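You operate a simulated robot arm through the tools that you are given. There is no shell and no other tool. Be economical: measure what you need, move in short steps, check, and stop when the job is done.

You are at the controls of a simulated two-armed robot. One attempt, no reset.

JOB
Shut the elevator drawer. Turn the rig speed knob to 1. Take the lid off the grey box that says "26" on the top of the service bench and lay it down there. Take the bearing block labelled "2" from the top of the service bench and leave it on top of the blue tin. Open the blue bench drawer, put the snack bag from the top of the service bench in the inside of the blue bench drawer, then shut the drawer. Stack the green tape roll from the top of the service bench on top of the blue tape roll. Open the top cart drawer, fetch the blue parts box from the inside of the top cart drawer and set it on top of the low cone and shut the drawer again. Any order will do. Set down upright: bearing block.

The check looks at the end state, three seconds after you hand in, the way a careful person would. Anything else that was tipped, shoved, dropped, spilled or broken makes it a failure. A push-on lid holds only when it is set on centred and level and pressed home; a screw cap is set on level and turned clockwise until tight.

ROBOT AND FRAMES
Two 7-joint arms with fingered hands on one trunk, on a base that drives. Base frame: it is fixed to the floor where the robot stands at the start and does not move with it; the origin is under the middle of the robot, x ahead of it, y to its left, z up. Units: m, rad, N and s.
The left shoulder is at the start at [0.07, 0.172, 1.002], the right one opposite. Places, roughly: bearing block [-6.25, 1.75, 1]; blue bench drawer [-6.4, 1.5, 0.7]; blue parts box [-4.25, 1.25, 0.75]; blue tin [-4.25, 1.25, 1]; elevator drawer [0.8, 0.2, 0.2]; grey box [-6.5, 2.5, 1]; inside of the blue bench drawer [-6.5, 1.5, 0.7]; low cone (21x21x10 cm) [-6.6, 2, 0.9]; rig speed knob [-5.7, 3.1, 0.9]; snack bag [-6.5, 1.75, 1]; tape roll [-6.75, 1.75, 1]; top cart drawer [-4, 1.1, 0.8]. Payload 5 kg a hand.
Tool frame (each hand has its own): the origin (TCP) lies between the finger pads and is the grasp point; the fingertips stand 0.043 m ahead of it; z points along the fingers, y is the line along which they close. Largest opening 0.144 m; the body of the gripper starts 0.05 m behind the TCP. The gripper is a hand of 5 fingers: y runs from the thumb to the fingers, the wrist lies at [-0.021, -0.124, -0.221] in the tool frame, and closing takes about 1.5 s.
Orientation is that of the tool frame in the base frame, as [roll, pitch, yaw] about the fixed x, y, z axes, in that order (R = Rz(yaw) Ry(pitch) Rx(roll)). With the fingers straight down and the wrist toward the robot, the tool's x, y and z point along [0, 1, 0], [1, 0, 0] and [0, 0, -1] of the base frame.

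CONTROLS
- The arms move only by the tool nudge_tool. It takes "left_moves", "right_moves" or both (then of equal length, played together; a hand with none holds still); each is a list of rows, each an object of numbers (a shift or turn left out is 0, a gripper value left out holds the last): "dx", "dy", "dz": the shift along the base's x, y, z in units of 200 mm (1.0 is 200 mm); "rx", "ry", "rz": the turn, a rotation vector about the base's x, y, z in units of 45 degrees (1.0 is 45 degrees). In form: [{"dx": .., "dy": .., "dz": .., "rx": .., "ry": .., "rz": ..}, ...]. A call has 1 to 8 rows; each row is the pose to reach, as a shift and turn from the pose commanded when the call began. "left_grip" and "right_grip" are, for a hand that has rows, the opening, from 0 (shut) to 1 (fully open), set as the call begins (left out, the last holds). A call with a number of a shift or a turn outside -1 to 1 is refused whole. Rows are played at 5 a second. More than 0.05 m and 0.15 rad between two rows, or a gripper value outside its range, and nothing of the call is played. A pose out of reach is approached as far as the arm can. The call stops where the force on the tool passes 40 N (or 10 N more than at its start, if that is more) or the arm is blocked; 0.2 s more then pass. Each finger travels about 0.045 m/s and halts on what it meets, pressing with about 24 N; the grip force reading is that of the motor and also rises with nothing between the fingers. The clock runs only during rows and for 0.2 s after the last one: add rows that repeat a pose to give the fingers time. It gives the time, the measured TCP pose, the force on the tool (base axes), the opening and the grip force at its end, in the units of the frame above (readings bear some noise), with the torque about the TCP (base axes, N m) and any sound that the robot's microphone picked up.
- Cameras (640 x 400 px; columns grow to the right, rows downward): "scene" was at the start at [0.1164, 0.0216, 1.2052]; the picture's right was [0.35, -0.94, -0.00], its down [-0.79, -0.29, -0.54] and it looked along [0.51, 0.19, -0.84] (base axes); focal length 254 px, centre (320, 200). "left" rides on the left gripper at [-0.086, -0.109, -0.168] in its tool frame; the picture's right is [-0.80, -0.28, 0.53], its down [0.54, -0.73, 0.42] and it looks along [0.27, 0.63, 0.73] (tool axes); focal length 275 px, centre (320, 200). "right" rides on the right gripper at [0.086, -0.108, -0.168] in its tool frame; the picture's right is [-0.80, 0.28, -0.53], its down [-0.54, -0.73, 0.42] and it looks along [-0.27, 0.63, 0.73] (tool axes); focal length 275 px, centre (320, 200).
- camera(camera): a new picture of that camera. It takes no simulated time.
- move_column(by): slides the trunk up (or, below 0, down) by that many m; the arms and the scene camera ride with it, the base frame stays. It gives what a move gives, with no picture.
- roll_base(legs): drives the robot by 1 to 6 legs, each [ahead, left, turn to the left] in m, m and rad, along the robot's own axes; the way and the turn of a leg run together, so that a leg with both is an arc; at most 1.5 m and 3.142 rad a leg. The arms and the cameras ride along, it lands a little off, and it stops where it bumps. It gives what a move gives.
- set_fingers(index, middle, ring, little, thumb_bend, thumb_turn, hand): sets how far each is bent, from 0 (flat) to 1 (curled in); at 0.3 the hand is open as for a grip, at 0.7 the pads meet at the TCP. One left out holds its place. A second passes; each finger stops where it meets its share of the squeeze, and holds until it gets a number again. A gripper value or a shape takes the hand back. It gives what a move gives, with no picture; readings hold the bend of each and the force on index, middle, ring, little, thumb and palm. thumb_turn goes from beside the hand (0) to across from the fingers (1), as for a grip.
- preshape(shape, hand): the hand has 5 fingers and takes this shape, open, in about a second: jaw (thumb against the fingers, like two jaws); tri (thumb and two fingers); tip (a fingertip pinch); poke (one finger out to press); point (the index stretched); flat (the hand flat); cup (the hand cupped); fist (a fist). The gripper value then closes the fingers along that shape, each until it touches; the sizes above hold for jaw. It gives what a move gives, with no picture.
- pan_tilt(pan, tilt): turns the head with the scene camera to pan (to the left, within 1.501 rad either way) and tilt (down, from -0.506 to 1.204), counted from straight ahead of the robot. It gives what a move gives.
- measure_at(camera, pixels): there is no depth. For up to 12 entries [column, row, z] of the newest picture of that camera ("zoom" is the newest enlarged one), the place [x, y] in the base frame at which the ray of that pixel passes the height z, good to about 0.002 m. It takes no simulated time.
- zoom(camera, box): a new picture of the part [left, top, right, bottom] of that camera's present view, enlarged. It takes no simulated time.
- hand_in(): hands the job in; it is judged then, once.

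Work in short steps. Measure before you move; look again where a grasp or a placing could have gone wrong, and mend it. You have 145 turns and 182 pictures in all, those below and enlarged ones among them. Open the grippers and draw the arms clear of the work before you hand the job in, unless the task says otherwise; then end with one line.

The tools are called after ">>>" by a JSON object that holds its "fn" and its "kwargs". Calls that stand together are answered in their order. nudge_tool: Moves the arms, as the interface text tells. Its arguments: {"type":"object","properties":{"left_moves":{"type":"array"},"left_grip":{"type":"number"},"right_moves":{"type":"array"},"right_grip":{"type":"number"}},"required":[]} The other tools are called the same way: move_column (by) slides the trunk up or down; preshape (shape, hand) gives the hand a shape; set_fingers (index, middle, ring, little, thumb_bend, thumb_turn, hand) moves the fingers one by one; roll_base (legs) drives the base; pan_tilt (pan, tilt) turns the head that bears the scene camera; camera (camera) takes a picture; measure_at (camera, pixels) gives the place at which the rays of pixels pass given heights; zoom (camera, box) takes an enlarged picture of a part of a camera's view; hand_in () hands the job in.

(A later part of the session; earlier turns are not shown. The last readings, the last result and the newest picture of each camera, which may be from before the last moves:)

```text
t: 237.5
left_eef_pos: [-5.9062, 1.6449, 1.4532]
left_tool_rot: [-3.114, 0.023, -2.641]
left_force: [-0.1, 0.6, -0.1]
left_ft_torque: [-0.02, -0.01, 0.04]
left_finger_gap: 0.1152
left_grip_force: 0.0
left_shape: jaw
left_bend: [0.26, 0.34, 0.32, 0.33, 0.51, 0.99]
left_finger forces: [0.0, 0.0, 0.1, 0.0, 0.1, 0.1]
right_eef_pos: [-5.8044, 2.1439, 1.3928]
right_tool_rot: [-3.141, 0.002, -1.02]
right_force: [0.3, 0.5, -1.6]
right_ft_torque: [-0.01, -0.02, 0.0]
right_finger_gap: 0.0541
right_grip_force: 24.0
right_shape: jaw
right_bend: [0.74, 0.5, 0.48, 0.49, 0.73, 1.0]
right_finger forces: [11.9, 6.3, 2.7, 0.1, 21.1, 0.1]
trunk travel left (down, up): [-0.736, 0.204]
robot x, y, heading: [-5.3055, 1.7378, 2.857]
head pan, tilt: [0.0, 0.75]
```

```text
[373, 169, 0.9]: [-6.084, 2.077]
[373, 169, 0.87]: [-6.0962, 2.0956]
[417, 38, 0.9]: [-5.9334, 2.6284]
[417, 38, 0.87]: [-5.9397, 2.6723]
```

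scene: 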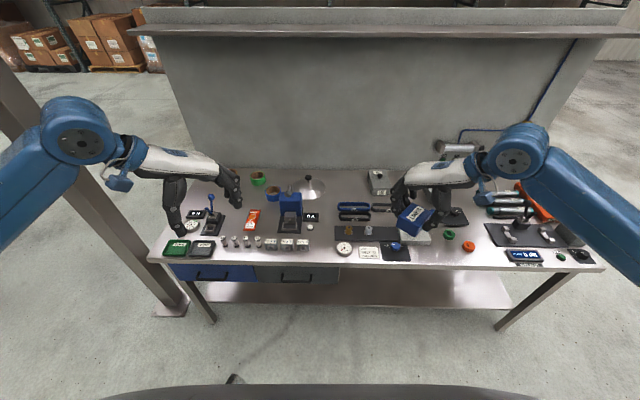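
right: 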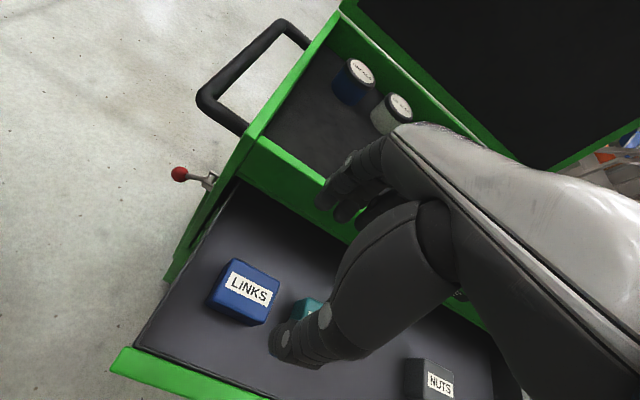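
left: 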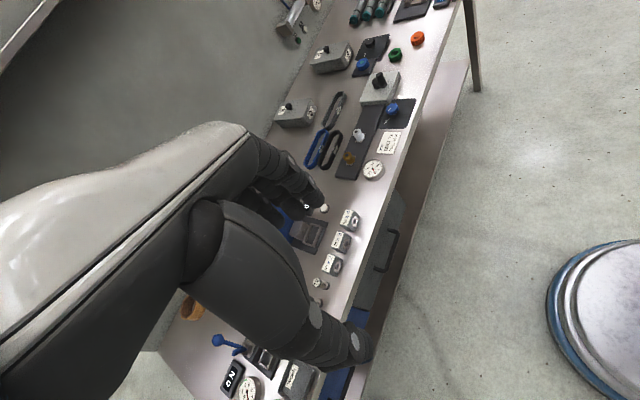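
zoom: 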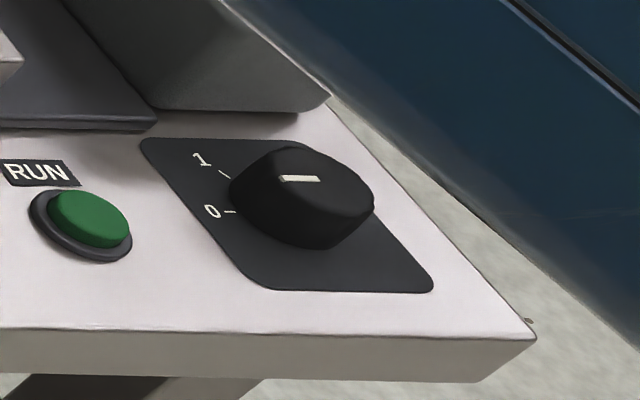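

Bench surface is ≈0.865, so the cone's knob top is ≈0.965 at about (-6.568,2.04). I drive closer (0.4 m ahead) so the right hand can reach it.

>>> {"fn": "roll_base", "kwargs": {"legs": [[0.0, 0.2, 0], [0.3, 0, 0], [0.1, 0, 0]]}}

>>> {"fn": "move_column", "kwargs": {"by": -0.1}}

>>> {"fn": "camera", "kwargs": {"camera": "scene"}}

```text
t: 241.5
left_eef_pos: [-6.332, 1.5613, 1.4569]
left_tool_rot: [-3.119, 0.016, -2.644]
left_force: [2.4, -0.5, 1.3]
left_ft_torque: [0.04, 0.18, 0.02]
left_finger_gap: 0.115
left_grip_force: 0.0
left_shape: jaw
left_bend: [0.26, 0.34, 0.32, 0.33, 0.51, 0.99]
left_finger forces: [0.1, 0.0, 0.1, 0.1, 0.0, 0.2]
right_eef_pos: [-6.2293, 2.0603, 1.3994]
right_tool_rot: [3.136, 0.007, -1.023]
right_force: [2.0, -1.6, -0.2]
right_ft_torque: [0.06, 0.2, 0.0]
right_finger_gap: 0.0546
right_grip_force: 23.7
right_shape: jaw
right_bend: [0.74, 0.5, 0.48, 0.49, 0.73, 1.0]
right_finger forces: [12.0, 6.4, 2.9, 0.0, 21.2, 0.1]
trunk travel left (down, up): [-0.736, 0.204]
robot x, y, heading: [-5.7449, 1.6565, 2.851]
head pan, tilt: [0.0, 0.75]
```

```text
t: 242.8
left_eef_pos: [-6.3413, 1.5649, 1.3537]
left_tool_rot: [-3.116, 0.02, -2.647]
left_force: [0.3, -0.9, 0.1]
left_ft_torque: [0.07, 0.02, 0.03]
left_finger_gap: 0.115
left_grip_force: 0.1
left_shape: jaw
left_bend: [0.26, 0.34, 0.32, 0.33, 0.51, 0.99]
left_finger forces: [0.0, 0.1, 0.1, 0.0, 0.0, 0.0]
right_eef_pos: [-6.237, 2.062, 1.2953]
right_tool_rot: [-3.141, 0.003, -1.023]
right_force: [-0.4, -0.7, -2.2]
right_ft_torque: [0.0, 0.04, -0.04]
right_finger_gap: 0.0544
right_grip_force: 24.4
right_shape: jaw
right_bend: [0.74, 0.5, 0.48, 0.49, 0.73, 1.0]
right_finger forces: [11.9, 6.2, 2.8, 0.0, 21.0, 0.1]
trunk travel left (down, up): [-0.636, 0.304]
robot x, y, heading: [-5.7408, 1.6566, 2.853]
head pan, tilt: [0.0, 0.75]
```

```text
100 pictures are left
```

scene: 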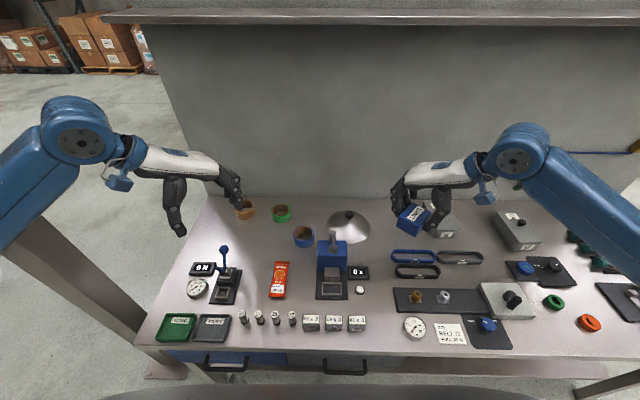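

Good stand. I zoom on the cone and the held box to place precisely.

>>> {"fn": "zoom", "kwargs": {"camera": "scene", "box": [320, 190, 450, 260]}}

>>> {"fn": "camera", "kwargs": {"camera": "right"}}

```text
4.92 times, centred on (385, 225) of scene
```

zoom: 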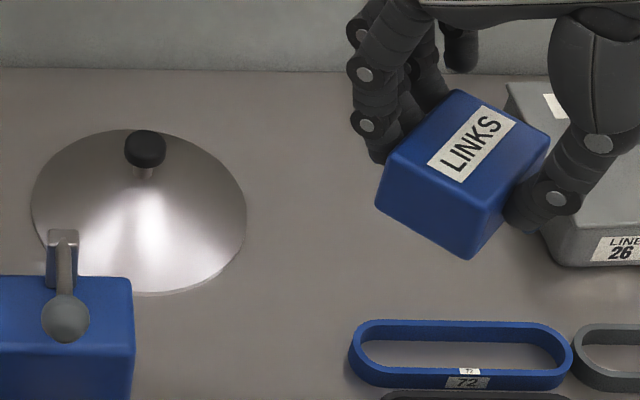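

```text
98 pictures are left
```

right: 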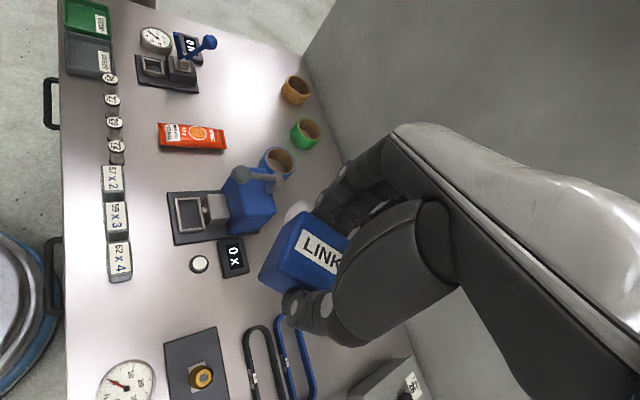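

>>> {"fn": "measure_at", "kwargs": {"camera": "zoom", "pixels": [[146, 142, 0.965], [146, 142, 0.955], [31, 205, 0.866], [247, 210, 0.866], [140, 296, 0.866], [125, 145, 0.96], [166, 147, 0.96], [458, 91, 1.26], [550, 137, 1.26], [482, 196, 1.26], [388, 153, 1.26], [376, 206, 1.22], [466, 258, 1.22], [538, 175, 1.22]]}}

```text
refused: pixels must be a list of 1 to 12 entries
```

>>> {"fn": "measure_at", "kwargs": {"camera": "zoom", "pixels": [[146, 142, 0.965], [146, 142, 0.955], [31, 205, 0.866], [247, 210, 0.866], [140, 296, 0.866], [125, 145, 0.96], [166, 147, 0.96], [458, 91, 1.28], [550, 137, 1.28], [482, 196, 1.28], [388, 153, 1.28], [466, 258, 1.24]]}}

```text
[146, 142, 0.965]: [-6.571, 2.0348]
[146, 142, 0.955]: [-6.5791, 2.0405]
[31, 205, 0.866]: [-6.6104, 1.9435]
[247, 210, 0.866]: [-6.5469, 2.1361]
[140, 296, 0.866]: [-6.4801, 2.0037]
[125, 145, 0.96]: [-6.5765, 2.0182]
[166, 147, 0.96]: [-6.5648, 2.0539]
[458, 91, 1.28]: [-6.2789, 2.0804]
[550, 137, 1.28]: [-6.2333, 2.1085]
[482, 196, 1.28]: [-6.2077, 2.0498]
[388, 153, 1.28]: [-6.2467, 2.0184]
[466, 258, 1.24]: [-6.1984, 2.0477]
```

Cone axis is (-6.579,2.038), knob top ≈0.957; the box centre is 5 mm from the TCP. I move over at height in two calls.

>>> {"fn": "nudge_tool", "kwargs": {"right_moves": [{"dx": -0.2}, {"dx": -0.4, "dy": -0.03}, {"dx": -0.6, "dy": -0.06}, {"dx": -0.8, "dy": -0.1}]}}

>>> {"fn": "nudge_tool", "kwargs": {"right_moves": [{"dx": -0.2, "dy": -0.01, "dz": -0.1}, {"dx": -0.4, "dy": -0.02, "dz": -0.2}, {"dx": -0.6, "dy": -0.025, "dz": -0.3}, {"dx": -0.8, "dy": -0.03, "dz": -0.4}, {"dx": -0.885, "dy": -0.03, "dz": -0.6}, {"dx": -0.885, "dy": -0.03, "dz": -0.8}, {"dx": -0.885, "dy": -0.03, "dz": -1.0}]}}

>>> {"fn": "zoom", "kwargs": {"camera": "scene", "box": [300, 170, 430, 260]}}

```text
t: 243.8
left_eef_pos: [-6.3464, 1.5657, 1.3505]
left_tool_rot: [-3.111, 0.024, -2.646]
left_force: [0.6, 0.3, -1.0]
left_ft_torque: [-0.01, -0.06, -0.01]
left_finger_gap: 0.1149
left_grip_force: 0.1
left_shape: jaw
left_bend: [0.26, 0.34, 0.32, 0.33, 0.51, 0.99]
left_finger forces: [0.1, 0.0, 0.0, 0.1, 0.0, 0.0]
right_eef_pos: [-6.4025, 2.0424, 1.2912]
right_tool_rot: [-3.138, 0.003, -1.023]
right_force: [-1.5, -0.1, -1.5]
right_ft_torque: [-0.03, 0.01, 0.03]
right_finger_gap: 0.0543
right_grip_force: 24.0
right_shape: jaw
right_bend: [0.74, 0.5, 0.48, 0.49, 0.73, 1.0]
right_finger forces: [12.1, 6.4, 3.0, 0.0, 21.2, 0.0]
trunk travel left (down, up): [-0.636, 0.304]
robot x, y, heading: [-5.7451, 1.6567, 2.849]
head pan, tilt: [0.0, 0.75]
```

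```text
t: 245.4
left_eef_pos: [-6.3432, 1.5648, 1.3517]
left_tool_rot: [-3.113, 0.022, -2.646]
left_force: [-0.4, 0.3, 0.6]
left_ft_torque: [-0.04, -0.02, -0.02]
left_finger_gap: 0.115
left_grip_force: 0.1
left_shape: jaw
left_bend: [0.26, 0.34, 0.32, 0.33, 0.51, 0.99]
left_finger forces: [0.0, 0.0, 0.0, 0.1, 0.0, 0.0]
right_eef_pos: [-6.5772, 2.0363, 1.0924]
right_tool_rot: [-3.141, 0.001, -1.023]
right_force: [-1.6, 0.5, 0.5]
right_ft_torque: [-0.02, -0.05, 0.01]
right_finger_gap: 0.0545
right_grip_force: 24.2
right_shape: jaw
right_bend: [0.74, 0.5, 0.48, 0.49, 0.73, 1.0]
right_finger forces: [12.0, 6.4, 2.8, 0.0, 21.0, 0.0]
trunk travel left (down, up): [-0.636, 0.304]
robot x, y, heading: [-5.7412, 1.6561, 2.856]
head pan, tilt: [0.0, 0.75]
```

```text
4.44 times, centred on (365, 215) of scene
```

zoom: 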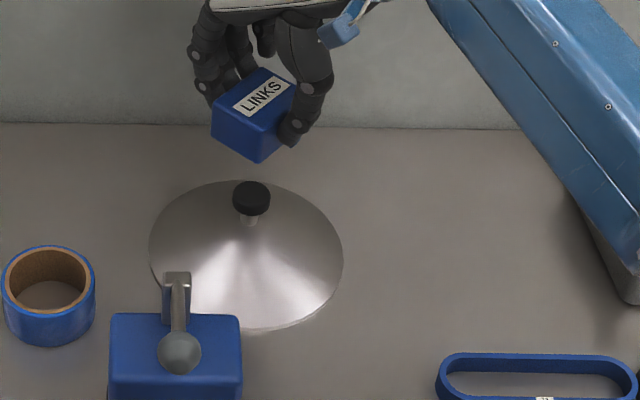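

I check the alignment of box and knob from this picture.

>>> {"fn": "measure_at", "kwargs": {"camera": "zoom", "pixels": [[262, 68, 1.079], [298, 88, 1.079], [258, 133, 1.079], [212, 104, 1.079], [257, 163, 1.035], [251, 190, 0.957], [151, 248, 0.866], [342, 250, 0.866], [252, 185, 0.957]]}}

>>> {"fn": "camera", "kwargs": {"camera": "left"}}

```text
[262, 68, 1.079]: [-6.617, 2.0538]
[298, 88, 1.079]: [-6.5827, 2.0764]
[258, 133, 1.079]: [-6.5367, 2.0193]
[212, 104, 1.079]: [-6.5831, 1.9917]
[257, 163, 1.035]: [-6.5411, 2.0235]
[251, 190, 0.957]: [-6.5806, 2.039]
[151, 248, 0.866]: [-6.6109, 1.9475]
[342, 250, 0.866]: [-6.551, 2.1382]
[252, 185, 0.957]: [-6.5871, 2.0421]
```

```text
96 pictures are left
```

left: 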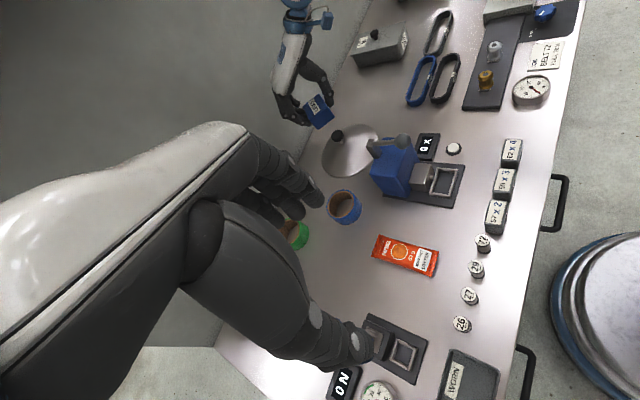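

>>> {"fn": "measure_at", "kwargs": {"camera": "left", "pixels": [[338, 133, 0.957], [338, 133, 0.967], [338, 133, 0.947], [322, 150, 0.866], [382, 145, 0.866], [355, 178, 0.866], [357, 123, 0.866], [315, 108, 1.079]]}}

>>> {"fn": "nudge_tool", "kwargs": {"right_moves": [{"dz": -0.1, "dy": 0.015}, {"dz": -0.2, "dy": 0.015}, {"dz": -0.3, "dy": 0.015}, {"dz": -0.34, "dy": 0.015}]}}

>>> {"fn": "zoom", "kwargs": {"camera": "scene", "box": [310, 180, 390, 240]}}

>>> {"fn": "zoom", "kwargs": {"camera": "left", "box": [270, 70, 400, 190]}}

```text
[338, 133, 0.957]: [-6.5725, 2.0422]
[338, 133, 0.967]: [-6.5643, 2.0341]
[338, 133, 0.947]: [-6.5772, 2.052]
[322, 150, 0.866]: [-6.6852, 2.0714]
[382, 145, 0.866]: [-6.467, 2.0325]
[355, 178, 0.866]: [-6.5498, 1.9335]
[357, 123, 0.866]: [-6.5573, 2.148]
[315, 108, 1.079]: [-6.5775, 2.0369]
```

```text
t: 246.4
left_eef_pos: [-6.3429, 1.5653, 1.3525]
left_tool_rot: [-3.116, 0.021, -2.646]
left_force: [0.0, 0.7, 0.8]
left_ft_torque: [-0.02, 0.02, 0.01]
left_finger_gap: 0.1152
left_grip_force: 0.0
left_shape: jaw
left_bend: [0.26, 0.34, 0.32, 0.33, 0.51, 0.99]
left_finger forces: [0.0, 0.1, 0.0, 0.0, 0.0, 0.0]
right_eef_pos: [-6.5763, 2.0411, 1.025]
right_tool_rot: [-3.141, 0.002, -1.022]
right_force: [0.4, -0.4, -0.6]
right_ft_torque: [-0.01, -0.06, -0.03]
right_finger_gap: 0.0542
right_grip_force: 24.1
right_shape: jaw
right_bend: [0.74, 0.5, 0.48, 0.49, 0.73, 1.0]
right_finger forces: [11.9, 6.2, 2.7, 0.0, 21.0, 0.0]
trunk travel left (down, up): [-0.636, 0.304]
robot x, y, heading: [-5.7429, 1.6579, 2.854]
head pan, tilt: [0.0, 0.75]
```

```text
6.67 times, centred on (350, 210) of scene
```

zoom: 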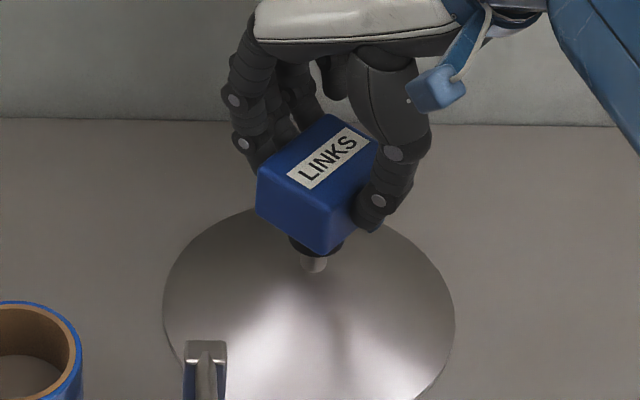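

```text
3.33 times, centred on (335, 130) of left
```

zoom: 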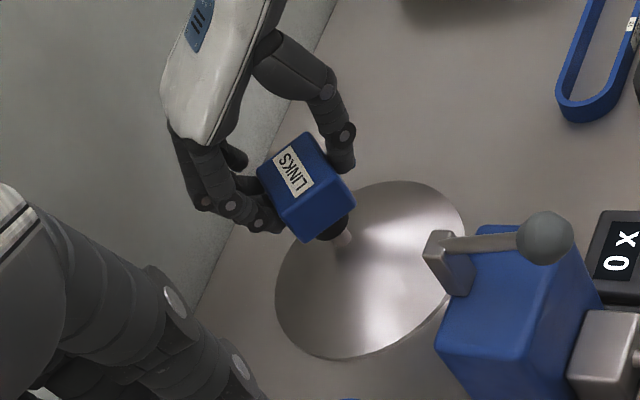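

Aligned within ~3 mm. I lower in small steps and watch the force.

>>> {"fn": "nudge_tool", "kwargs": {"right_moves": [{"dz": -0.02}, {"dz": -0.04}, {"dz": -0.05}]}}

>>> {"fn": "nudge_tool", "kwargs": {"right_moves": [{"dz": -0.01}, {"dz": -0.02}]}}

>>> {"fn": "zoom", "kwargs": {"camera": "scene", "box": [310, 180, 390, 240]}}

```text
t: 247.2
left_eef_pos: [-6.3427, 1.5651, 1.3525]
left_tool_rot: [-3.112, 0.02, -2.643]
left_force: [0.2, 0.5, 0.2]
left_ft_torque: [-0.02, 0.01, 0.03]
left_finger_gap: 0.1149
left_grip_force: 0.1
left_shape: jaw
left_bend: [0.26, 0.34, 0.32, 0.33, 0.51, 0.99]
left_finger forces: [0.1, 0.0, 0.1, 0.1, 0.0, 0.0]
right_eef_pos: [-6.5755, 2.0407, 1.0151]
right_tool_rot: [-3.14, 0.001, -1.024]
right_force: [0.0, 0.4, -1.5]
right_ft_torque: [-0.03, 0.03, -0.01]
right_finger_gap: 0.0543
right_grip_force: 24.1
right_shape: jaw
right_bend: [0.74, 0.5, 0.48, 0.49, 0.73, 1.0]
right_finger forces: [12.0, 6.1, 2.7, 0.0, 21.0, 0.0]
trunk travel left (down, up): [-0.636, 0.304]
robot x, y, heading: [-5.7452, 1.6555, 2.857]
head pan, tilt: [0.0, 0.75]
```

```text
t: 247.8
left_eef_pos: [-6.343, 1.5653, 1.3514]
left_tool_rot: [-3.113, 0.021, -2.646]
left_force: [0.4, 0.7, -0.6]
left_ft_torque: [0.03, 0.02, -0.02]
left_finger_gap: 0.1151
left_grip_force: 0.1
left_shape: jaw
left_bend: [0.26, 0.34, 0.32, 0.33, 0.51, 0.99]
left_finger forces: [0.0, 0.0, 0.0, 0.1, 0.1, 0.1]
right_eef_pos: [-6.5761, 2.0407, 1.011]
right_tool_rot: [-3.14, 0.002, -1.022]
right_force: [-0.2, 0.0, -0.8]
right_ft_torque: [0.0, -0.01, -0.01]
right_finger_gap: 0.0546
right_grip_force: 23.9
right_shape: jaw
right_bend: [0.74, 0.5, 0.48, 0.49, 0.73, 1.0]
right_finger forces: [12.0, 6.1, 2.8, 0.1, 20.9, 0.0]
trunk travel left (down, up): [-0.636, 0.304]
robot x, y, heading: [-5.7456, 1.656, 2.852]
head pan, tilt: [0.0, 0.75]
```

```text
6.67 times, centred on (350, 210) of scene
```

zoom: 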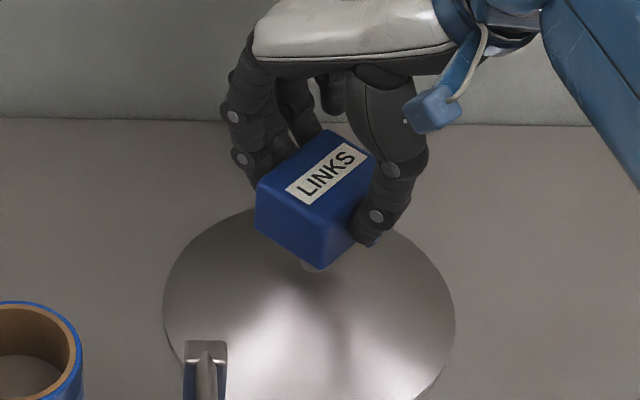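

No contact yet; continue down.

>>> {"fn": "nudge_tool", "kwargs": {"right_moves": [{"dz": -0.01}, {"dz": -0.02}]}}

>>> {"fn": "nudge_tool", "kwargs": {"right_moves": [{"dz": -0.01}, {"dz": -0.015}]}}

>>> {"fn": "nudge_tool", "kwargs": {"right_moves": [{"dz": -0.01}, {"dz": -0.015}]}}

```text
t: 248.4
left_eef_pos: [-6.3417, 1.564, 1.3535]
left_tool_rot: [-3.115, 0.021, -2.644]
left_force: [0.9, 0.0, 0.5]
left_ft_torque: [-0.02, 0.02, -0.02]
left_finger_gap: 0.115
left_grip_force: 0.2
left_shape: jaw
left_bend: [0.26, 0.34, 0.32, 0.33, 0.51, 0.99]
left_finger forces: [0.0, 0.0, 0.1, 0.0, 0.0, 0.0]
right_eef_pos: [-6.5769, 2.0397, 1.01]
right_tool_rot: [3.139, 0.003, -1.021]
right_force: [0.5, 1.0, 9.4]
right_ft_torque: [0.05, 0.02, -0.03]
right_finger_gap: 0.0548
right_grip_force: 24.4
right_shape: jaw
right_bend: [0.74, 0.5, 0.48, 0.49, 0.73, 1.0]
right_finger forces: [12.4, 6.8, 3.0, 0.1, 22.8, 0.0]
trunk travel left (down, up): [-0.636, 0.304]
robot x, y, heading: [-5.7455, 1.6564, 2.856]
head pan, tilt: [0.0, 0.75]
```

```text
t: 249.0
left_eef_pos: [-6.3403, 1.5633, 1.3542]
left_tool_rot: [-3.116, 0.021, -2.646]
left_force: [0.5, 0.5, -0.7]
left_ft_torque: [0.0, -0.01, 0.0]
left_finger_gap: 0.1152
left_grip_force: 0.0
left_shape: jaw
left_bend: [0.26, 0.34, 0.32, 0.33, 0.51, 0.99]
left_finger forces: [0.1, 0.0, 0.0, 0.0, 0.0, 0.0]
right_eef_pos: [-6.5763, 2.04, 1.0088]
right_tool_rot: [3.136, 0.004, -1.022]
right_force: [-2.1, 2.8, 25.2]
right_ft_torque: [0.12, 0.11, -0.02]
right_finger_gap: 0.0558
right_grip_force: 24.5
right_shape: jaw
right_bend: [0.74, 0.5, 0.48, 0.49, 0.73, 1.0]
right_finger forces: [14.0, 8.1, 3.7, 0.1, 25.3, 0.0]
trunk travel left (down, up): [-0.636, 0.304]
robot x, y, heading: [-5.7394, 1.6567, 2.851]
head pan, tilt: [0.0, 0.75]
```

```text
t: 249.6
left_eef_pos: [-6.3393, 1.5636, 1.3558]
left_tool_rot: [-3.116, 0.018, -2.644]
left_force: [0.9, 0.2, -0.7]
left_ft_torque: [-0.05, 0.02, -0.01]
left_finger_gap: 0.115
left_grip_force: 0.1
left_shape: jaw
left_bend: [0.26, 0.34, 0.32, 0.33, 0.51, 0.99]
left_finger forces: [0.1, 0.0, 0.0, 0.0, 0.0, 0.0]
right_eef_pos: [-6.576, 2.0395, 1.0072]
right_tool_rot: [3.136, 0.007, -1.023]
right_force: [-4.0, 2.7, 39.4]
right_ft_torque: [0.19, 0.21, -0.04]
right_finger_gap: 0.0571
right_grip_force: 23.7
right_shape: jaw
right_bend: [0.74, 0.5, 0.48, 0.49, 0.74, 1.0]
right_finger forces: [15.8, 9.2, 3.7, 0.0, 27.0, 0.1]
trunk travel left (down, up): [-0.636, 0.304]
robot x, y, heading: [-5.7432, 1.6575, 2.852]
head pan, tilt: [0.0, 0.75]
```

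Contact at TCP z≈1.010. I ease back up to near-zero force and then open.

>>> {"fn": "nudge_tool", "kwargs": {"right_moves": [{"dz": 0.02}, {"dz": 0.04}]}}

>>> {"fn": "nudge_tool", "kwargs": {"right_moves": [{"dz": 0}, {"dz": 0}, {"dz": 0}, {"dz": 0}, {"dz": 0}, {"dz": 0}], "right_grip": 0.75}}

>>> {"fn": "zoom", "kwargs": {"camera": "scene", "box": [310, 180, 390, 240]}}

```text
t: 250.2
left_eef_pos: [-6.3416, 1.5648, 1.3534]
left_tool_rot: [-3.113, 0.02, -2.647]
left_force: [0.0, -0.2, 0.3]
left_ft_torque: [-0.01, 0.0, -0.02]
left_finger_gap: 0.1153
left_grip_force: 0.1
left_shape: jaw
left_bend: [0.26, 0.34, 0.32, 0.33, 0.51, 0.99]
left_finger forces: [0.0, 0.0, 0.0, 0.0, 0.0, 0.0]
right_eef_pos: [-6.5754, 2.0395, 1.009]
right_tool_rot: [-3.139, 0.005, -1.023]
right_force: [-6.5, 2.4, 18.0]
right_ft_torque: [0.04, 0.36, -0.07]
right_finger_gap: 0.0565
right_grip_force: 24.6
right_shape: jaw
right_bend: [0.74, 0.5, 0.48, 0.49, 0.74, 1.0]
right_finger forces: [15.4, 8.6, 3.4, 0.1, 23.0, 0.0]
trunk travel left (down, up): [-0.636, 0.304]
robot x, y, heading: [-5.7452, 1.6532, 2.852]
head pan, tilt: [0.0, 0.75]
```

```text
t: 251.6
left_eef_pos: [-6.3421, 1.5642, 1.3541]
left_tool_rot: [-3.114, 0.021, -2.646]
left_force: [0.1, -1.1, 0.2]
left_ft_torque: [-0.02, 0.0, -0.02]
left_finger_gap: 0.1153
left_grip_force: 0.2
left_shape: jaw
left_bend: [0.26, 0.34, 0.32, 0.33, 0.51, 0.99]
left_finger forces: [0.1, 0.0, 0.1, 0.0, 0.1, 0.0]
right_eef_pos: [-6.5766, 2.0386, 1.0102]
right_tool_rot: [-3.14, 0.001, -1.022]
right_force: [0.2, 0.9, 1.0]
right_ft_torque: [0.05, 0.0, 0.0]
right_finger_gap: 0.1078
right_grip_force: 0.0
right_shape: jaw
right_bend: [0.26, 0.36, 0.33, 0.34, 0.56, 0.99]
right_finger forces: [0.1, 0.0, 0.0, 0.0, 0.0, 0.0]
trunk travel left (down, up): [-0.636, 0.304]
robot x, y, heading: [-5.744, 1.6572, 2.853]
head pan, tilt: [0.0, 0.75]
```

```text
6.67 times, centred on (350, 210) of scene
```

zoom: 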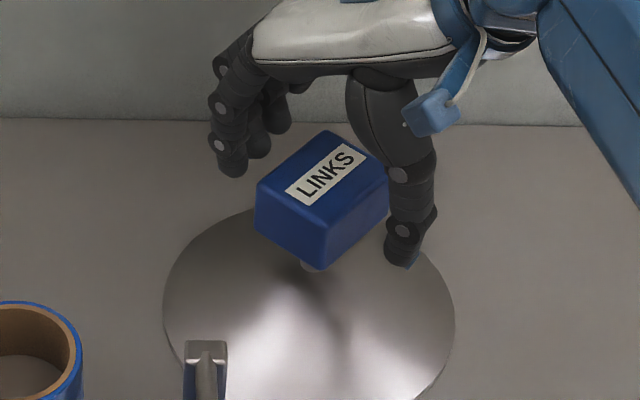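

The box sits balanced and level. I raise the hand straight up and away.

>>> {"fn": "nudge_tool", "kwargs": {"right_moves": [{"dz": 0.1}, {"dz": 0.25}, {"dz": 0.45}, {"dz": 0.65}, {"dz": 0.85}, {"dz": 1.0}]}}

>>> {"fn": "nudge_tool", "kwargs": {"right_moves": [{"dz": 0.15, "dx": 0.15}, {"dz": 0.3, "dx": 0.35}, {"dz": 0.3, "dx": 0.55}, {"dz": 0.3, "dx": 0.75, "dy": 0.1}, {"dz": 0.3, "dx": 0.95, "dy": 0.2}]}}

>>> {"fn": "zoom", "kwargs": {"camera": "scene", "box": [170, 180, 390, 340]}}

```text
t: 253.0
left_eef_pos: [-6.3436, 1.5644, 1.3526]
left_tool_rot: [-3.114, 0.022, -2.645]
left_force: [-0.7, -0.2, 0.8]
left_ft_torque: [0.01, 0.01, 0.0]
left_finger_gap: 0.1147
left_grip_force: 0.1
left_shape: jaw
left_bend: [0.26, 0.34, 0.32, 0.33, 0.51, 0.99]
left_finger forces: [0.0, 0.0, 0.0, 0.0, 0.1, 0.0]
right_eef_pos: [-6.5769, 2.0401, 1.2104]
right_tool_rot: [-3.14, 0.002, -1.024]
right_force: [0.4, -0.5, 0.1]
right_ft_torque: [-0.03, 0.01, -0.02]
right_finger_gap: 0.1078
right_grip_force: 0.1
right_shape: jaw
right_bend: [0.26, 0.36, 0.33, 0.34, 0.56, 0.99]
right_finger forces: [0.1, 0.0, 0.0, 0.1, 0.1, 0.0]
trunk travel left (down, up): [-0.636, 0.304]
robot x, y, heading: [-5.7452, 1.6613, 2.852]
head pan, tilt: [0.0, 0.75]
```

```text
t: 254.2
left_eef_pos: [-6.339, 1.5657, 1.3548]
left_tool_rot: [-3.114, 0.02, -2.646]
left_force: [1.9, 0.2, -0.3]
left_ft_torque: [-0.01, 0.09, -0.02]
left_finger_gap: 0.115
left_grip_force: 0.0
left_shape: jaw
left_bend: [0.26, 0.34, 0.32, 0.33, 0.51, 0.99]
left_finger forces: [0.0, 0.1, 0.0, 0.0, 0.0, 0.1]
right_eef_pos: [-6.3837, 2.0822, 1.2699]
right_tool_rot: [3.14, 0.003, -1.023]
right_force: [-0.3, 0.2, 0.9]
right_ft_torque: [0.01, 0.05, -0.05]
right_finger_gap: 0.1078
right_grip_force: 0.1
right_shape: jaw
right_bend: [0.26, 0.36, 0.33, 0.34, 0.56, 0.99]
right_finger forces: [0.1, 0.0, 0.0, 0.0, 0.1, 0.1]
trunk travel left (down, up): [-0.636, 0.304]
robot x, y, heading: [-5.7425, 1.6565, 2.851]
head pan, tilt: [0.0, 0.75]
```

```text
2.50 times, centred on (280, 260) of scene
```

zoom: 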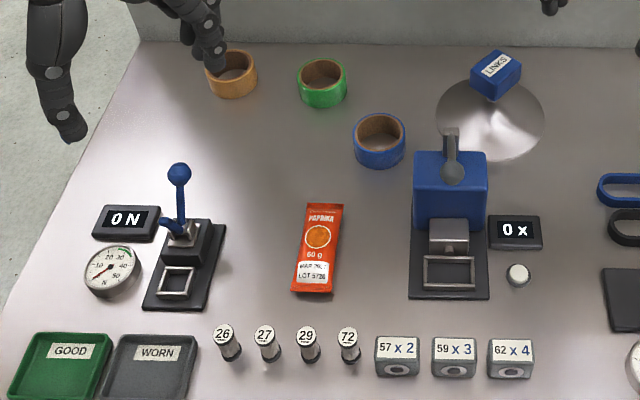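

Box is standing on the cone. Next the green tape roll: I measure the rolls.

>>> {"fn": "measure_at", "kwargs": {"camera": "zoom", "pixels": [[298, 77, 0.91], [347, 79, 0.91], [322, 58, 0.91], [321, 94, 0.91], [323, 108, 0.866], [353, 133, 0.91], [406, 135, 0.91], [380, 113, 0.91], [379, 153, 0.91], [379, 167, 0.866]]}}

>>> {"fn": "camera", "kwargs": {"camera": "left"}}

```text
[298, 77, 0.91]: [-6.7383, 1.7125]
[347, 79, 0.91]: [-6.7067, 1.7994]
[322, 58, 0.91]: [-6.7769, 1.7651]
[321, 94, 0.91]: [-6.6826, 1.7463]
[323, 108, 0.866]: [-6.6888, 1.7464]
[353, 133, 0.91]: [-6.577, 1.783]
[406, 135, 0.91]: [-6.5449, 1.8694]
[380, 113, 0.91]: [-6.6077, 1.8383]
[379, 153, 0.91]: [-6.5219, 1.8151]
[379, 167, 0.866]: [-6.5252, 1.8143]
```

```text
90 pictures are left
```

left: 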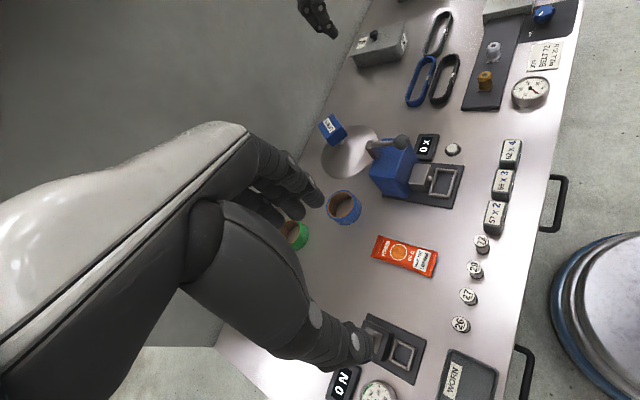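

Green roll centre ≈(-6.726,1.756), blue ≈(-6.563,1.827), both ~0.092 across with tops ≈0.908. I move the base 0.1 m closer and bring the left hand above the green roll, opened fully.

>>> {"fn": "roll_base", "kwargs": {"legs": [[0.1, 0, 0]]}}

>>> {"fn": "nudge_tool", "kwargs": {"left_moves": [{"rz": 0.15, "dx": -0.15, "dy": 0.05}, {"rz": 0.3, "dx": -0.3, "dy": 0.1}, {"rz": 0.45, "dx": -0.45, "dy": 0.15, "dz": -0.1}, {"rz": 0.6, "dx": -0.6, "dy": 0.22, "dz": -0.2}, {"rz": 0.68, "dx": -0.75, "dy": 0.28, "dz": -0.3}], "left_grip": 1.0}}

>>> {"fn": "camera", "kwargs": {"camera": "scene"}}

```text
t: 255.4
left_eef_pos: [-6.4327, 1.5909, 1.355]
left_tool_rot: [-3.116, 0.018, -2.646]
left_force: [0.8, -0.5, 0.1]
left_ft_torque: [0.01, 0.04, 0.01]
left_finger_gap: 0.1153
left_grip_force: 0.0
left_shape: jaw
left_bend: [0.26, 0.34, 0.32, 0.33, 0.51, 0.99]
left_finger forces: [0.0, 0.1, 0.1, 0.0, 0.1, 0.0]
right_eef_pos: [-6.4771, 2.1073, 1.2725]
right_tool_rot: [3.141, 0.004, -1.023]
right_force: [0.8, -0.2, 0.8]
right_ft_torque: [0.04, 0.08, 0.01]
right_finger_gap: 0.1079
right_grip_force: 0.0
right_shape: jaw
right_bend: [0.26, 0.36, 0.33, 0.34, 0.56, 0.99]
right_finger forces: [0.0, 0.0, 0.0, 0.1, 0.0, 0.0]
trunk travel left (down, up): [-0.636, 0.304]
robot x, y, heading: [-5.8415, 1.6856, 2.856]
head pan, tilt: [0.0, 0.75]
```

```text
t: 256.6
left_eef_pos: [-6.5882, 1.6487, 1.293]
left_tool_rot: [-3.112, 0.02, -2.109]
left_force: [-1.2, -0.4, 0.1]
left_ft_torque: [0.0, 0.0, -0.02]
left_finger_gap: 0.144
left_grip_force: 0.1
left_shape: jaw
left_bend: [0.3, 0.3, 0.3, 0.3, 0.3, 0.98]
left_finger forces: [0.0, 0.0, 0.0, 0.0, 0.1, 0.1]
right_eef_pos: [-6.4811, 2.1082, 1.2693]
right_tool_rot: [-3.141, 0.003, -1.02]
right_force: [-0.2, -0.3, 0.7]
right_ft_torque: [-0.03, 0.02, 0.01]
right_finger_gap: 0.1078
right_grip_force: 0.1
right_shape: jaw
right_bend: [0.26, 0.36, 0.33, 0.34, 0.56, 0.99]
right_finger forces: [0.0, 0.1, 0.0, 0.0, 0.1, 0.0]
trunk travel left (down, up): [-0.636, 0.304]
robot x, y, heading: [-5.8369, 1.6843, 2.852]
head pan, tilt: [0.0, 0.75]
```

```text
89 pictures are left
```

scene: 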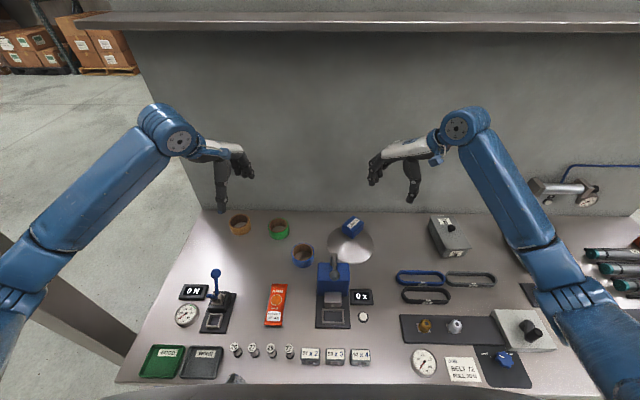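

I re-measure both rolls from this closer view.

>>> {"fn": "zoom", "kwargs": {"camera": "scene", "box": [215, 200, 345, 280]}}

>>> {"fn": "zoom", "kwargs": {"camera": "right", "box": [160, 40, 400, 260]}}

```text
4.92 times, centred on (280, 240) of scene
```

zoom: 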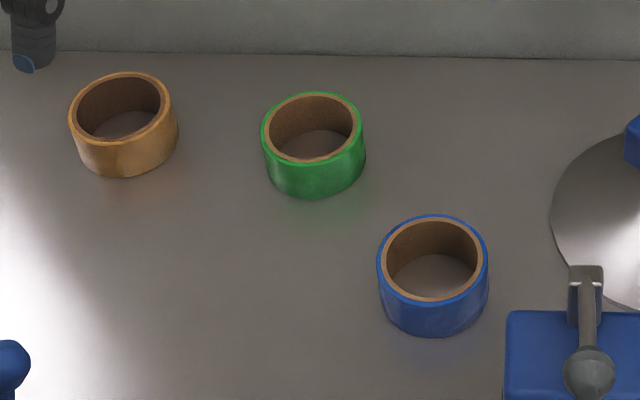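

```text
1.82 times, centred on (280, 150) of right
```

zoom: 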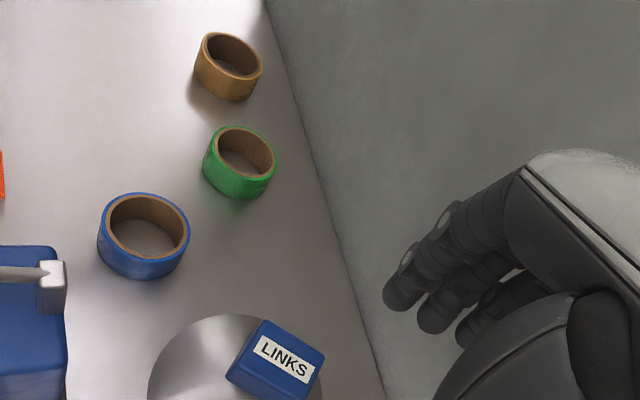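

>>> {"fn": "measure_at", "kwargs": {"camera": "zoom", "pixels": [[243, 153, 0.91], [243, 153, 0.9], [148, 224, 0.91], [148, 224, 0.9]]}}

>>> {"fn": "measure_at", "kwargs": {"camera": "scene", "pixels": [[278.4, 225.4, 0.91], [278.4, 225.4, 0.9], [302.8, 251.6, 0.91], [302.8, 251.6, 0.9], [269, 228, 0.91], [288.5, 228, 0.91], [279.5, 240, 0.866]]}}

```text
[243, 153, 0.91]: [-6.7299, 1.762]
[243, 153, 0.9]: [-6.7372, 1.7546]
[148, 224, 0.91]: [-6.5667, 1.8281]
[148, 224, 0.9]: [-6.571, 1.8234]
```

```text
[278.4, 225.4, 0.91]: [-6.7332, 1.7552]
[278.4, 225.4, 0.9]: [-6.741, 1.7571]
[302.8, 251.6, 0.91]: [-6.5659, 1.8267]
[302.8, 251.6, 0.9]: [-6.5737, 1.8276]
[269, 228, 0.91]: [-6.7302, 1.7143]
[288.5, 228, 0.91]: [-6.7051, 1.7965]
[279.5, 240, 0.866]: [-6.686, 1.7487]
```

Green centre (-6.731,1.757), blue (-6.566,1.827). I go over the green roll and down.

>>> {"fn": "nudge_tool", "kwargs": {"left_moves": [{"dx": -0.18, "dy": 0.13}, {"dx": -0.36, "dy": 0.27}, {"dx": -0.54, "dy": 0.4, "dz": -0.1}, {"dx": -0.7, "dy": 0.53, "dz": -0.2}, {"dx": -0.715, "dy": 0.54, "dz": -0.4}, {"dx": -0.715, "dy": 0.54, "dz": -0.6}, {"dx": -0.715, "dy": 0.54, "dz": -0.8}, {"dx": -0.715, "dy": 0.54, "dz": -1.0}]}}

>>> {"fn": "zoom", "kwargs": {"camera": "scene", "box": [215, 180, 345, 280]}}

>>> {"fn": "camera", "kwargs": {"camera": "left"}}

```text
t: 258.4
left_eef_pos: [-6.7325, 1.7576, 1.0908]
left_tool_rot: [-3.113, 0.019, -2.113]
left_force: [-1.7, 0.0, 1.2]
left_ft_torque: [-0.02, -0.04, -0.03]
left_finger_gap: 0.1441
left_grip_force: 0.0
left_shape: jaw
left_bend: [0.3, 0.3, 0.3, 0.3, 0.3, 0.98]
left_finger forces: [0.0, 0.1, 0.1, 0.0, 0.1, 0.1]
right_eef_pos: [-6.4816, 2.1088, 1.2689]
right_tool_rot: [-3.14, 0.002, -1.024]
right_force: [-0.4, 0.5, 0.3]
right_ft_torque: [-0.05, 0.03, 0.0]
right_finger_gap: 0.1077
right_grip_force: 0.1
right_shape: jaw
right_bend: [0.26, 0.36, 0.33, 0.34, 0.56, 0.99]
right_finger forces: [0.0, 0.1, 0.0, 0.0, 0.0, 0.0]
trunk travel left (down, up): [-0.636, 0.304]
robot x, y, heading: [-5.8373, 1.6845, 2.847]
head pan, tilt: [0.0, 0.75]
```

```text
4.00 times, centred on (280, 230) of scene
```

zoom: 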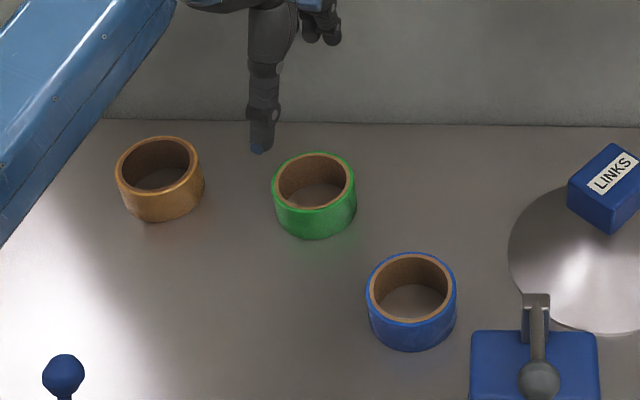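

```text
85 pictures are left
```

left: 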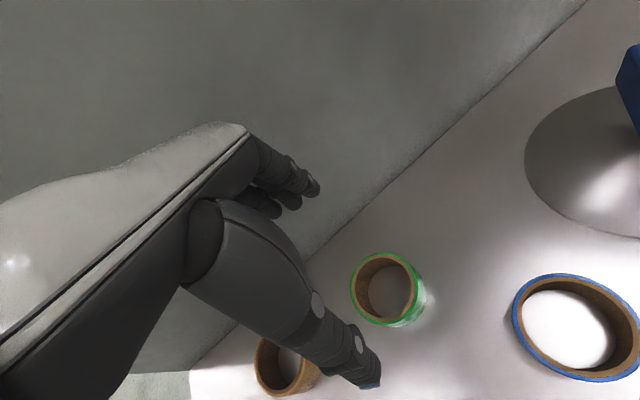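

>>> {"fn": "measure_at", "kwargs": {"camera": "scene", "pixels": [[279, 210.5, 0.866], [330, 211, 0.866]]}}

>>> {"fn": "nudge_tool", "kwargs": {"left_moves": [{"dx": 0.01, "dz": -0.2}, {"dx": 0.01, "dz": -0.4}, {"dx": 0.01, "dz": -0.6}, {"dx": 0.01, "dz": -0.75}, {"dx": 0.01, "dz": -0.85}]}}

>>> {"fn": "zoom", "kwargs": {"camera": "scene", "box": [215, 180, 345, 280]}}

```text
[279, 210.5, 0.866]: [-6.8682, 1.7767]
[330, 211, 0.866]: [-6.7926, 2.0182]
```

```text
t: 259.6
left_eef_pos: [-6.7276, 1.7569, 0.9213]
left_tool_rot: [-3.114, 0.021, -2.111]
left_force: [-0.5, 0.7, 0.8]
left_ft_torque: [-0.02, -0.05, 0.0]
left_finger_gap: 0.1439
left_grip_force: 0.0
left_shape: jaw
left_bend: [0.3, 0.3, 0.3, 0.3, 0.3, 0.98]
left_finger forces: [0.0, 0.0, 0.0, 0.0, 0.0, 0.1]
right_eef_pos: [-6.4808, 2.1091, 1.2707]
right_tool_rot: [-3.139, 0.001, -1.02]
right_force: [-0.9, 0.5, 0.0]
right_ft_torque: [-0.03, -0.01, 0.01]
right_finger_gap: 0.1081
right_grip_force: 0.2
right_shape: jaw
right_bend: [0.26, 0.36, 0.33, 0.34, 0.56, 0.99]
right_finger forces: [0.0, 0.0, 0.1, 0.1, 0.1, 0.0]
trunk travel left (down, up): [-0.636, 0.304]
robot x, y, heading: [-5.8393, 1.6802, 2.854]
head pan, tilt: [0.0, 0.75]
```

```text
4.00 times, centred on (280, 230) of scene
```

zoom: 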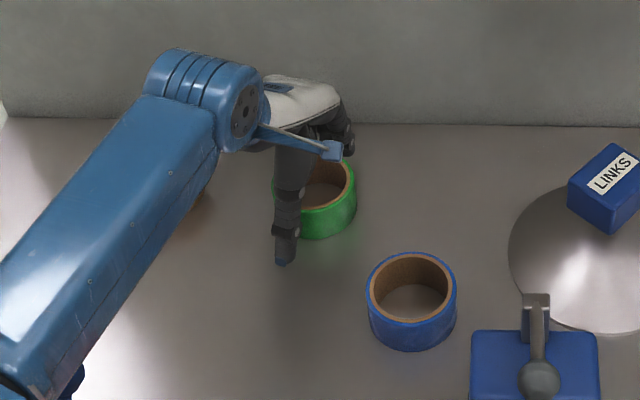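

No contact so far. I close on the roll and lift.

>>> {"fn": "nudge_tool", "kwargs": {"left_moves": [{"dz": 0}, {"dz": 0}, {"dz": 0}, {"dz": 0}, {"dz": 0}, {"dz": 0}, {"dz": 0}, {"dz": 0}], "left_grip": 0}}

>>> {"fn": "nudge_tool", "kwargs": {"left_moves": [{"dz": 0.1}, {"dz": 0.25}, {"dz": 0.4}, {"dz": 0.5}]}}

>>> {"fn": "zoom", "kwargs": {"camera": "scene", "box": [215, 180, 345, 280]}}

>>> {"fn": "camera", "kwargs": {"camera": "left"}}

```text
t: 261.4
left_eef_pos: [-6.7281, 1.7554, 0.9215]
left_tool_rot: [-3.114, 0.021, -2.111]
left_force: [0.4, -0.6, 0.4]
left_ft_torque: [0.0, -0.01, 0.01]
left_finger_gap: 0.0845
left_grip_force: 24.6
left_shape: jaw
left_bend: [0.74, 0.41, 0.42, 0.41, 0.66, 1.0]
left_finger forces: [12.6, 7.6, 0.0, 0.0, 20.1, 0.0]
right_eef_pos: [-6.4822, 2.1079, 1.2703]
right_tool_rot: [3.141, 0.001, -1.023]
right_force: [-1.2, -0.1, 0.4]
right_ft_torque: [-0.03, -0.02, 0.0]
right_finger_gap: 0.1078
right_grip_force: 0.1
right_shape: jaw
right_bend: [0.26, 0.36, 0.33, 0.34, 0.56, 0.99]
right_finger forces: [0.0, 0.0, 0.0, 0.0, 0.0, 0.1]
trunk travel left (down, up): [-0.636, 0.304]
robot x, y, heading: [-5.8379, 1.6804, 2.848]
head pan, tilt: [0.0, 0.75]
```

```text
t: 262.4
left_eef_pos: [-6.7263, 1.7557, 1.0231]
left_tool_rot: [-3.112, 0.02, -2.113]
left_force: [-0.2, 0.6, -1.3]
left_ft_torque: [0.02, 0.02, 0.0]
left_finger_gap: 0.0842
left_grip_force: 24.1
left_shape: jaw
left_bend: [0.74, 0.41, 0.42, 0.41, 0.66, 1.0]
left_finger forces: [12.8, 7.8, 0.0, 0.0, 20.2, 0.1]
right_eef_pos: [-6.4804, 2.108, 1.2703]
right_tool_rot: [-3.141, 0.002, -1.024]
right_force: [0.3, -0.1, -0.4]
right_ft_torque: [-0.01, -0.01, -0.02]
right_finger_gap: 0.1078
right_grip_force: 0.0
right_shape: jaw
right_bend: [0.26, 0.36, 0.33, 0.34, 0.56, 0.99]
right_finger forces: [0.0, 0.0, 0.0, 0.1, 0.0, 0.0]
trunk travel left (down, up): [-0.636, 0.304]
robot x, y, heading: [-5.8372, 1.6859, 2.853]
head pan, tilt: [0.0, 0.75]
```

```text
4.00 times, centred on (280, 230) of scene
```

zoom: 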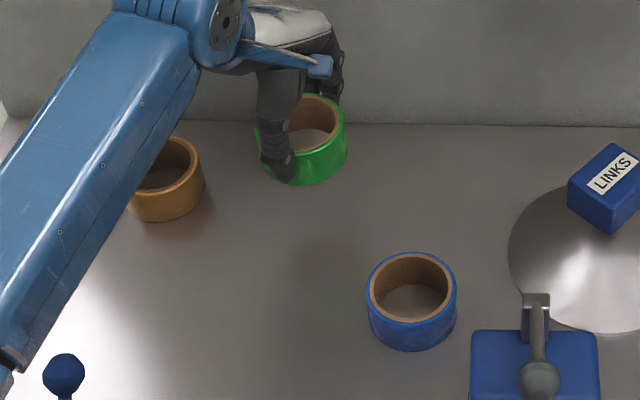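

```text
82 pictures are left
```

left: 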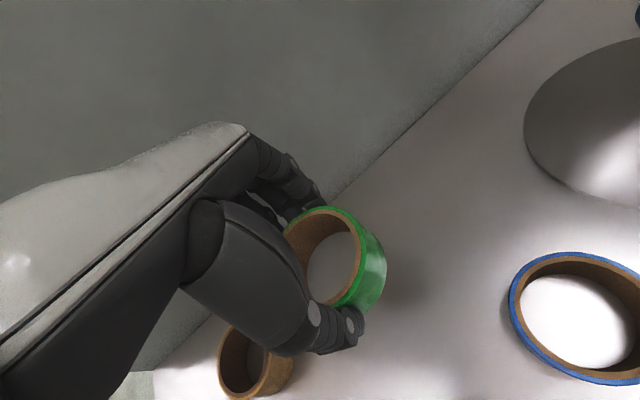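

I measure the held roll's offset from the TCP.

>>> {"fn": "measure_at", "kwargs": {"camera": "zoom", "pixels": [[256, 122, 1.012], [345, 122, 1.012], [318, 93, 1.012], [310, 150, 1.012], [367, 285, 0.91], [456, 287, 0.91], [411, 254, 0.91], [412, 320, 0.91]]}}

>>> {"fn": "measure_at", "kwargs": {"camera": "left", "pixels": [[284, 240, 1.012], [352, 305, 1.012], [318, 208, 1.012], [360, 255, 1.012], [322, 262, 1.012]]}}

```text
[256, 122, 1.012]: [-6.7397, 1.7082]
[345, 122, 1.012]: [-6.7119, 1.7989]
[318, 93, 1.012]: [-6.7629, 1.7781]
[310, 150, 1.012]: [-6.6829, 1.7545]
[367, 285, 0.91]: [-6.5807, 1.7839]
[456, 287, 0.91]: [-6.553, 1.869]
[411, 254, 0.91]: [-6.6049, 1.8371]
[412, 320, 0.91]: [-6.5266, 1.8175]
```

```text
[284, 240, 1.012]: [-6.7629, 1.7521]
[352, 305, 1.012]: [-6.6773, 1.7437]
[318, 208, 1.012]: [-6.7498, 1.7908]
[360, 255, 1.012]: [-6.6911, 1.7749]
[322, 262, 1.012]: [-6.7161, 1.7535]
```

Offset is ~2 mm. I move over the blue roll and lower to TCP z≈0.968.

>>> {"fn": "nudge_tool", "kwargs": {"left_moves": [{"dx": 0.2, "dy": 0.09}, {"dx": 0.4, "dy": 0.18}, {"dx": 0.6, "dy": 0.27}, {"dx": 0.79, "dy": 0.35}, {"dx": 0.79, "dy": 0.35}, {"dx": 0.79, "dy": 0.35, "dz": -0.1}, {"dx": 0.79, "dy": 0.35, "dz": -0.2}]}}

>>> {"fn": "zoom", "kwargs": {"camera": "scene", "box": [240, 200, 360, 290]}}

>>> {"fn": "zoom", "kwargs": {"camera": "right", "box": [160, 40, 400, 260]}}

```text
t: 264.0
left_eef_pos: [-6.5702, 1.8283, 0.9838]
left_tool_rot: [-3.113, 0.018, -2.112]
left_force: [0.1, 0.0, -0.8]
left_ft_torque: [-0.03, 0.01, -0.01]
left_finger_gap: 0.084
left_grip_force: 23.9
left_shape: jaw
left_bend: [0.74, 0.41, 0.42, 0.41, 0.66, 1.0]
left_finger forces: [12.5, 7.9, 0.0, 0.1, 20.2, 0.0]
right_eef_pos: [-6.4809, 2.1088, 1.269]
right_tool_rot: [3.14, 0.0, -1.023]
right_force: [0.4, 0.1, 0.5]
right_ft_torque: [0.04, 0.03, 0.02]
right_finger_gap: 0.1077
right_grip_force: 0.0
right_shape: jaw
right_bend: [0.26, 0.36, 0.33, 0.34, 0.56, 0.99]
right_finger forces: [0.0, 0.1, 0.1, 0.0, 0.0, 0.0]
trunk travel left (down, up): [-0.636, 0.304]
robot x, y, heading: [-5.8405, 1.6827, 2.851]
head pan, tilt: [0.0, 0.75]
```

```text
4.44 times, centred on (300, 245) of scene
```

zoom: 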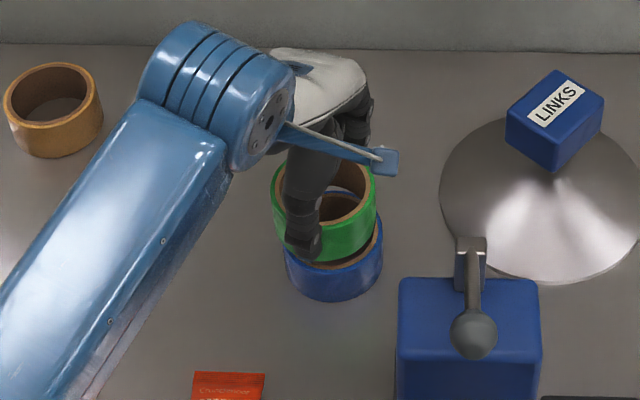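

```text
1.82 times, centred on (280, 150) of right
```

zoom: 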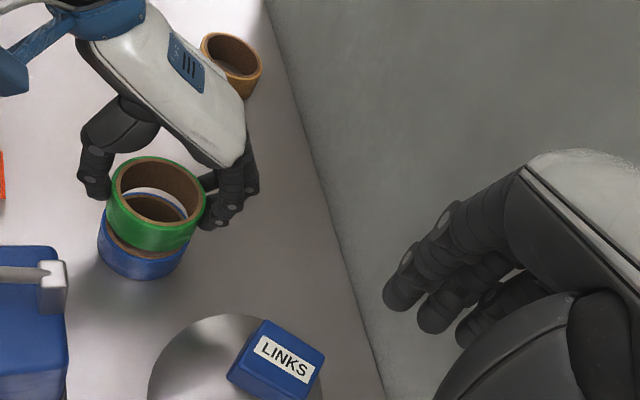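

Well aligned above the blue roll. I lower gently until contact.

>>> {"fn": "nudge_tool", "kwargs": {"left_moves": [{"dz": -0.025}, {"dz": -0.05}, {"dz": -0.07}]}}

>>> {"fn": "nudge_tool", "kwargs": {"left_moves": [{"dz": -0.01}, {"dz": -0.02}, {"dz": -0.03}]}}

```text
t: 264.8
left_eef_pos: [-6.5697, 1.8262, 0.9704]
left_tool_rot: [-3.113, 0.022, -2.112]
left_force: [0.6, -0.5, 4.2]
left_ft_torque: [0.02, 0.06, 0.0]
left_finger_gap: 0.0843
left_grip_force: 24.2
left_shape: jaw
left_bend: [0.74, 0.41, 0.42, 0.41, 0.66, 1.0]
left_finger forces: [12.9, 8.0, 0.0, 0.1, 20.7, 0.0]
right_eef_pos: [-6.4801, 2.1074, 1.2695]
right_tool_rot: [-3.141, 0.004, -1.023]
right_force: [0.9, -0.2, 0.1]
right_ft_torque: [0.02, 0.0, -0.04]
right_finger_gap: 0.108
right_grip_force: 0.1
right_shape: jaw
right_bend: [0.26, 0.36, 0.33, 0.34, 0.56, 0.99]
right_finger forces: [0.0, 0.0, 0.0, 0.0, 0.0, 0.1]
trunk travel left (down, up): [-0.636, 0.304]
robot x, y, heading: [-5.8371, 1.6812, 2.851]
head pan, tilt: [0.0, 0.75]
```

```text
t: 265.6
left_eef_pos: [-6.5698, 1.8281, 0.9671]
left_tool_rot: [-3.121, 0.02, -2.111]
left_force: [-2.0, 0.5, 30.0]
left_ft_torque: [0.07, 0.21, 0.08]
left_finger_gap: 0.0844
left_grip_force: 23.7
left_shape: jaw
left_bend: [0.74, 0.41, 0.42, 0.41, 0.66, 1.0]
left_finger forces: [14.9, 9.9, 0.1, 0.0, 22.5, 0.0]
right_eef_pos: [-6.4788, 2.1077, 1.2718]
right_tool_rot: [3.14, 0.005, -1.021]
right_force: [-0.1, 0.8, -0.4]
right_ft_torque: [0.0, 0.02, 0.02]
right_finger_gap: 0.1079
right_grip_force: 0.1
right_shape: jaw
right_bend: [0.26, 0.36, 0.33, 0.34, 0.56, 0.99]
right_finger forces: [0.0, 0.0, 0.0, 0.0, 0.1, 0.1]
trunk travel left (down, up): [-0.636, 0.304]
robot x, y, heading: [-5.8393, 1.6886, 2.85]
head pan, tilt: [0.0, 0.75]
```

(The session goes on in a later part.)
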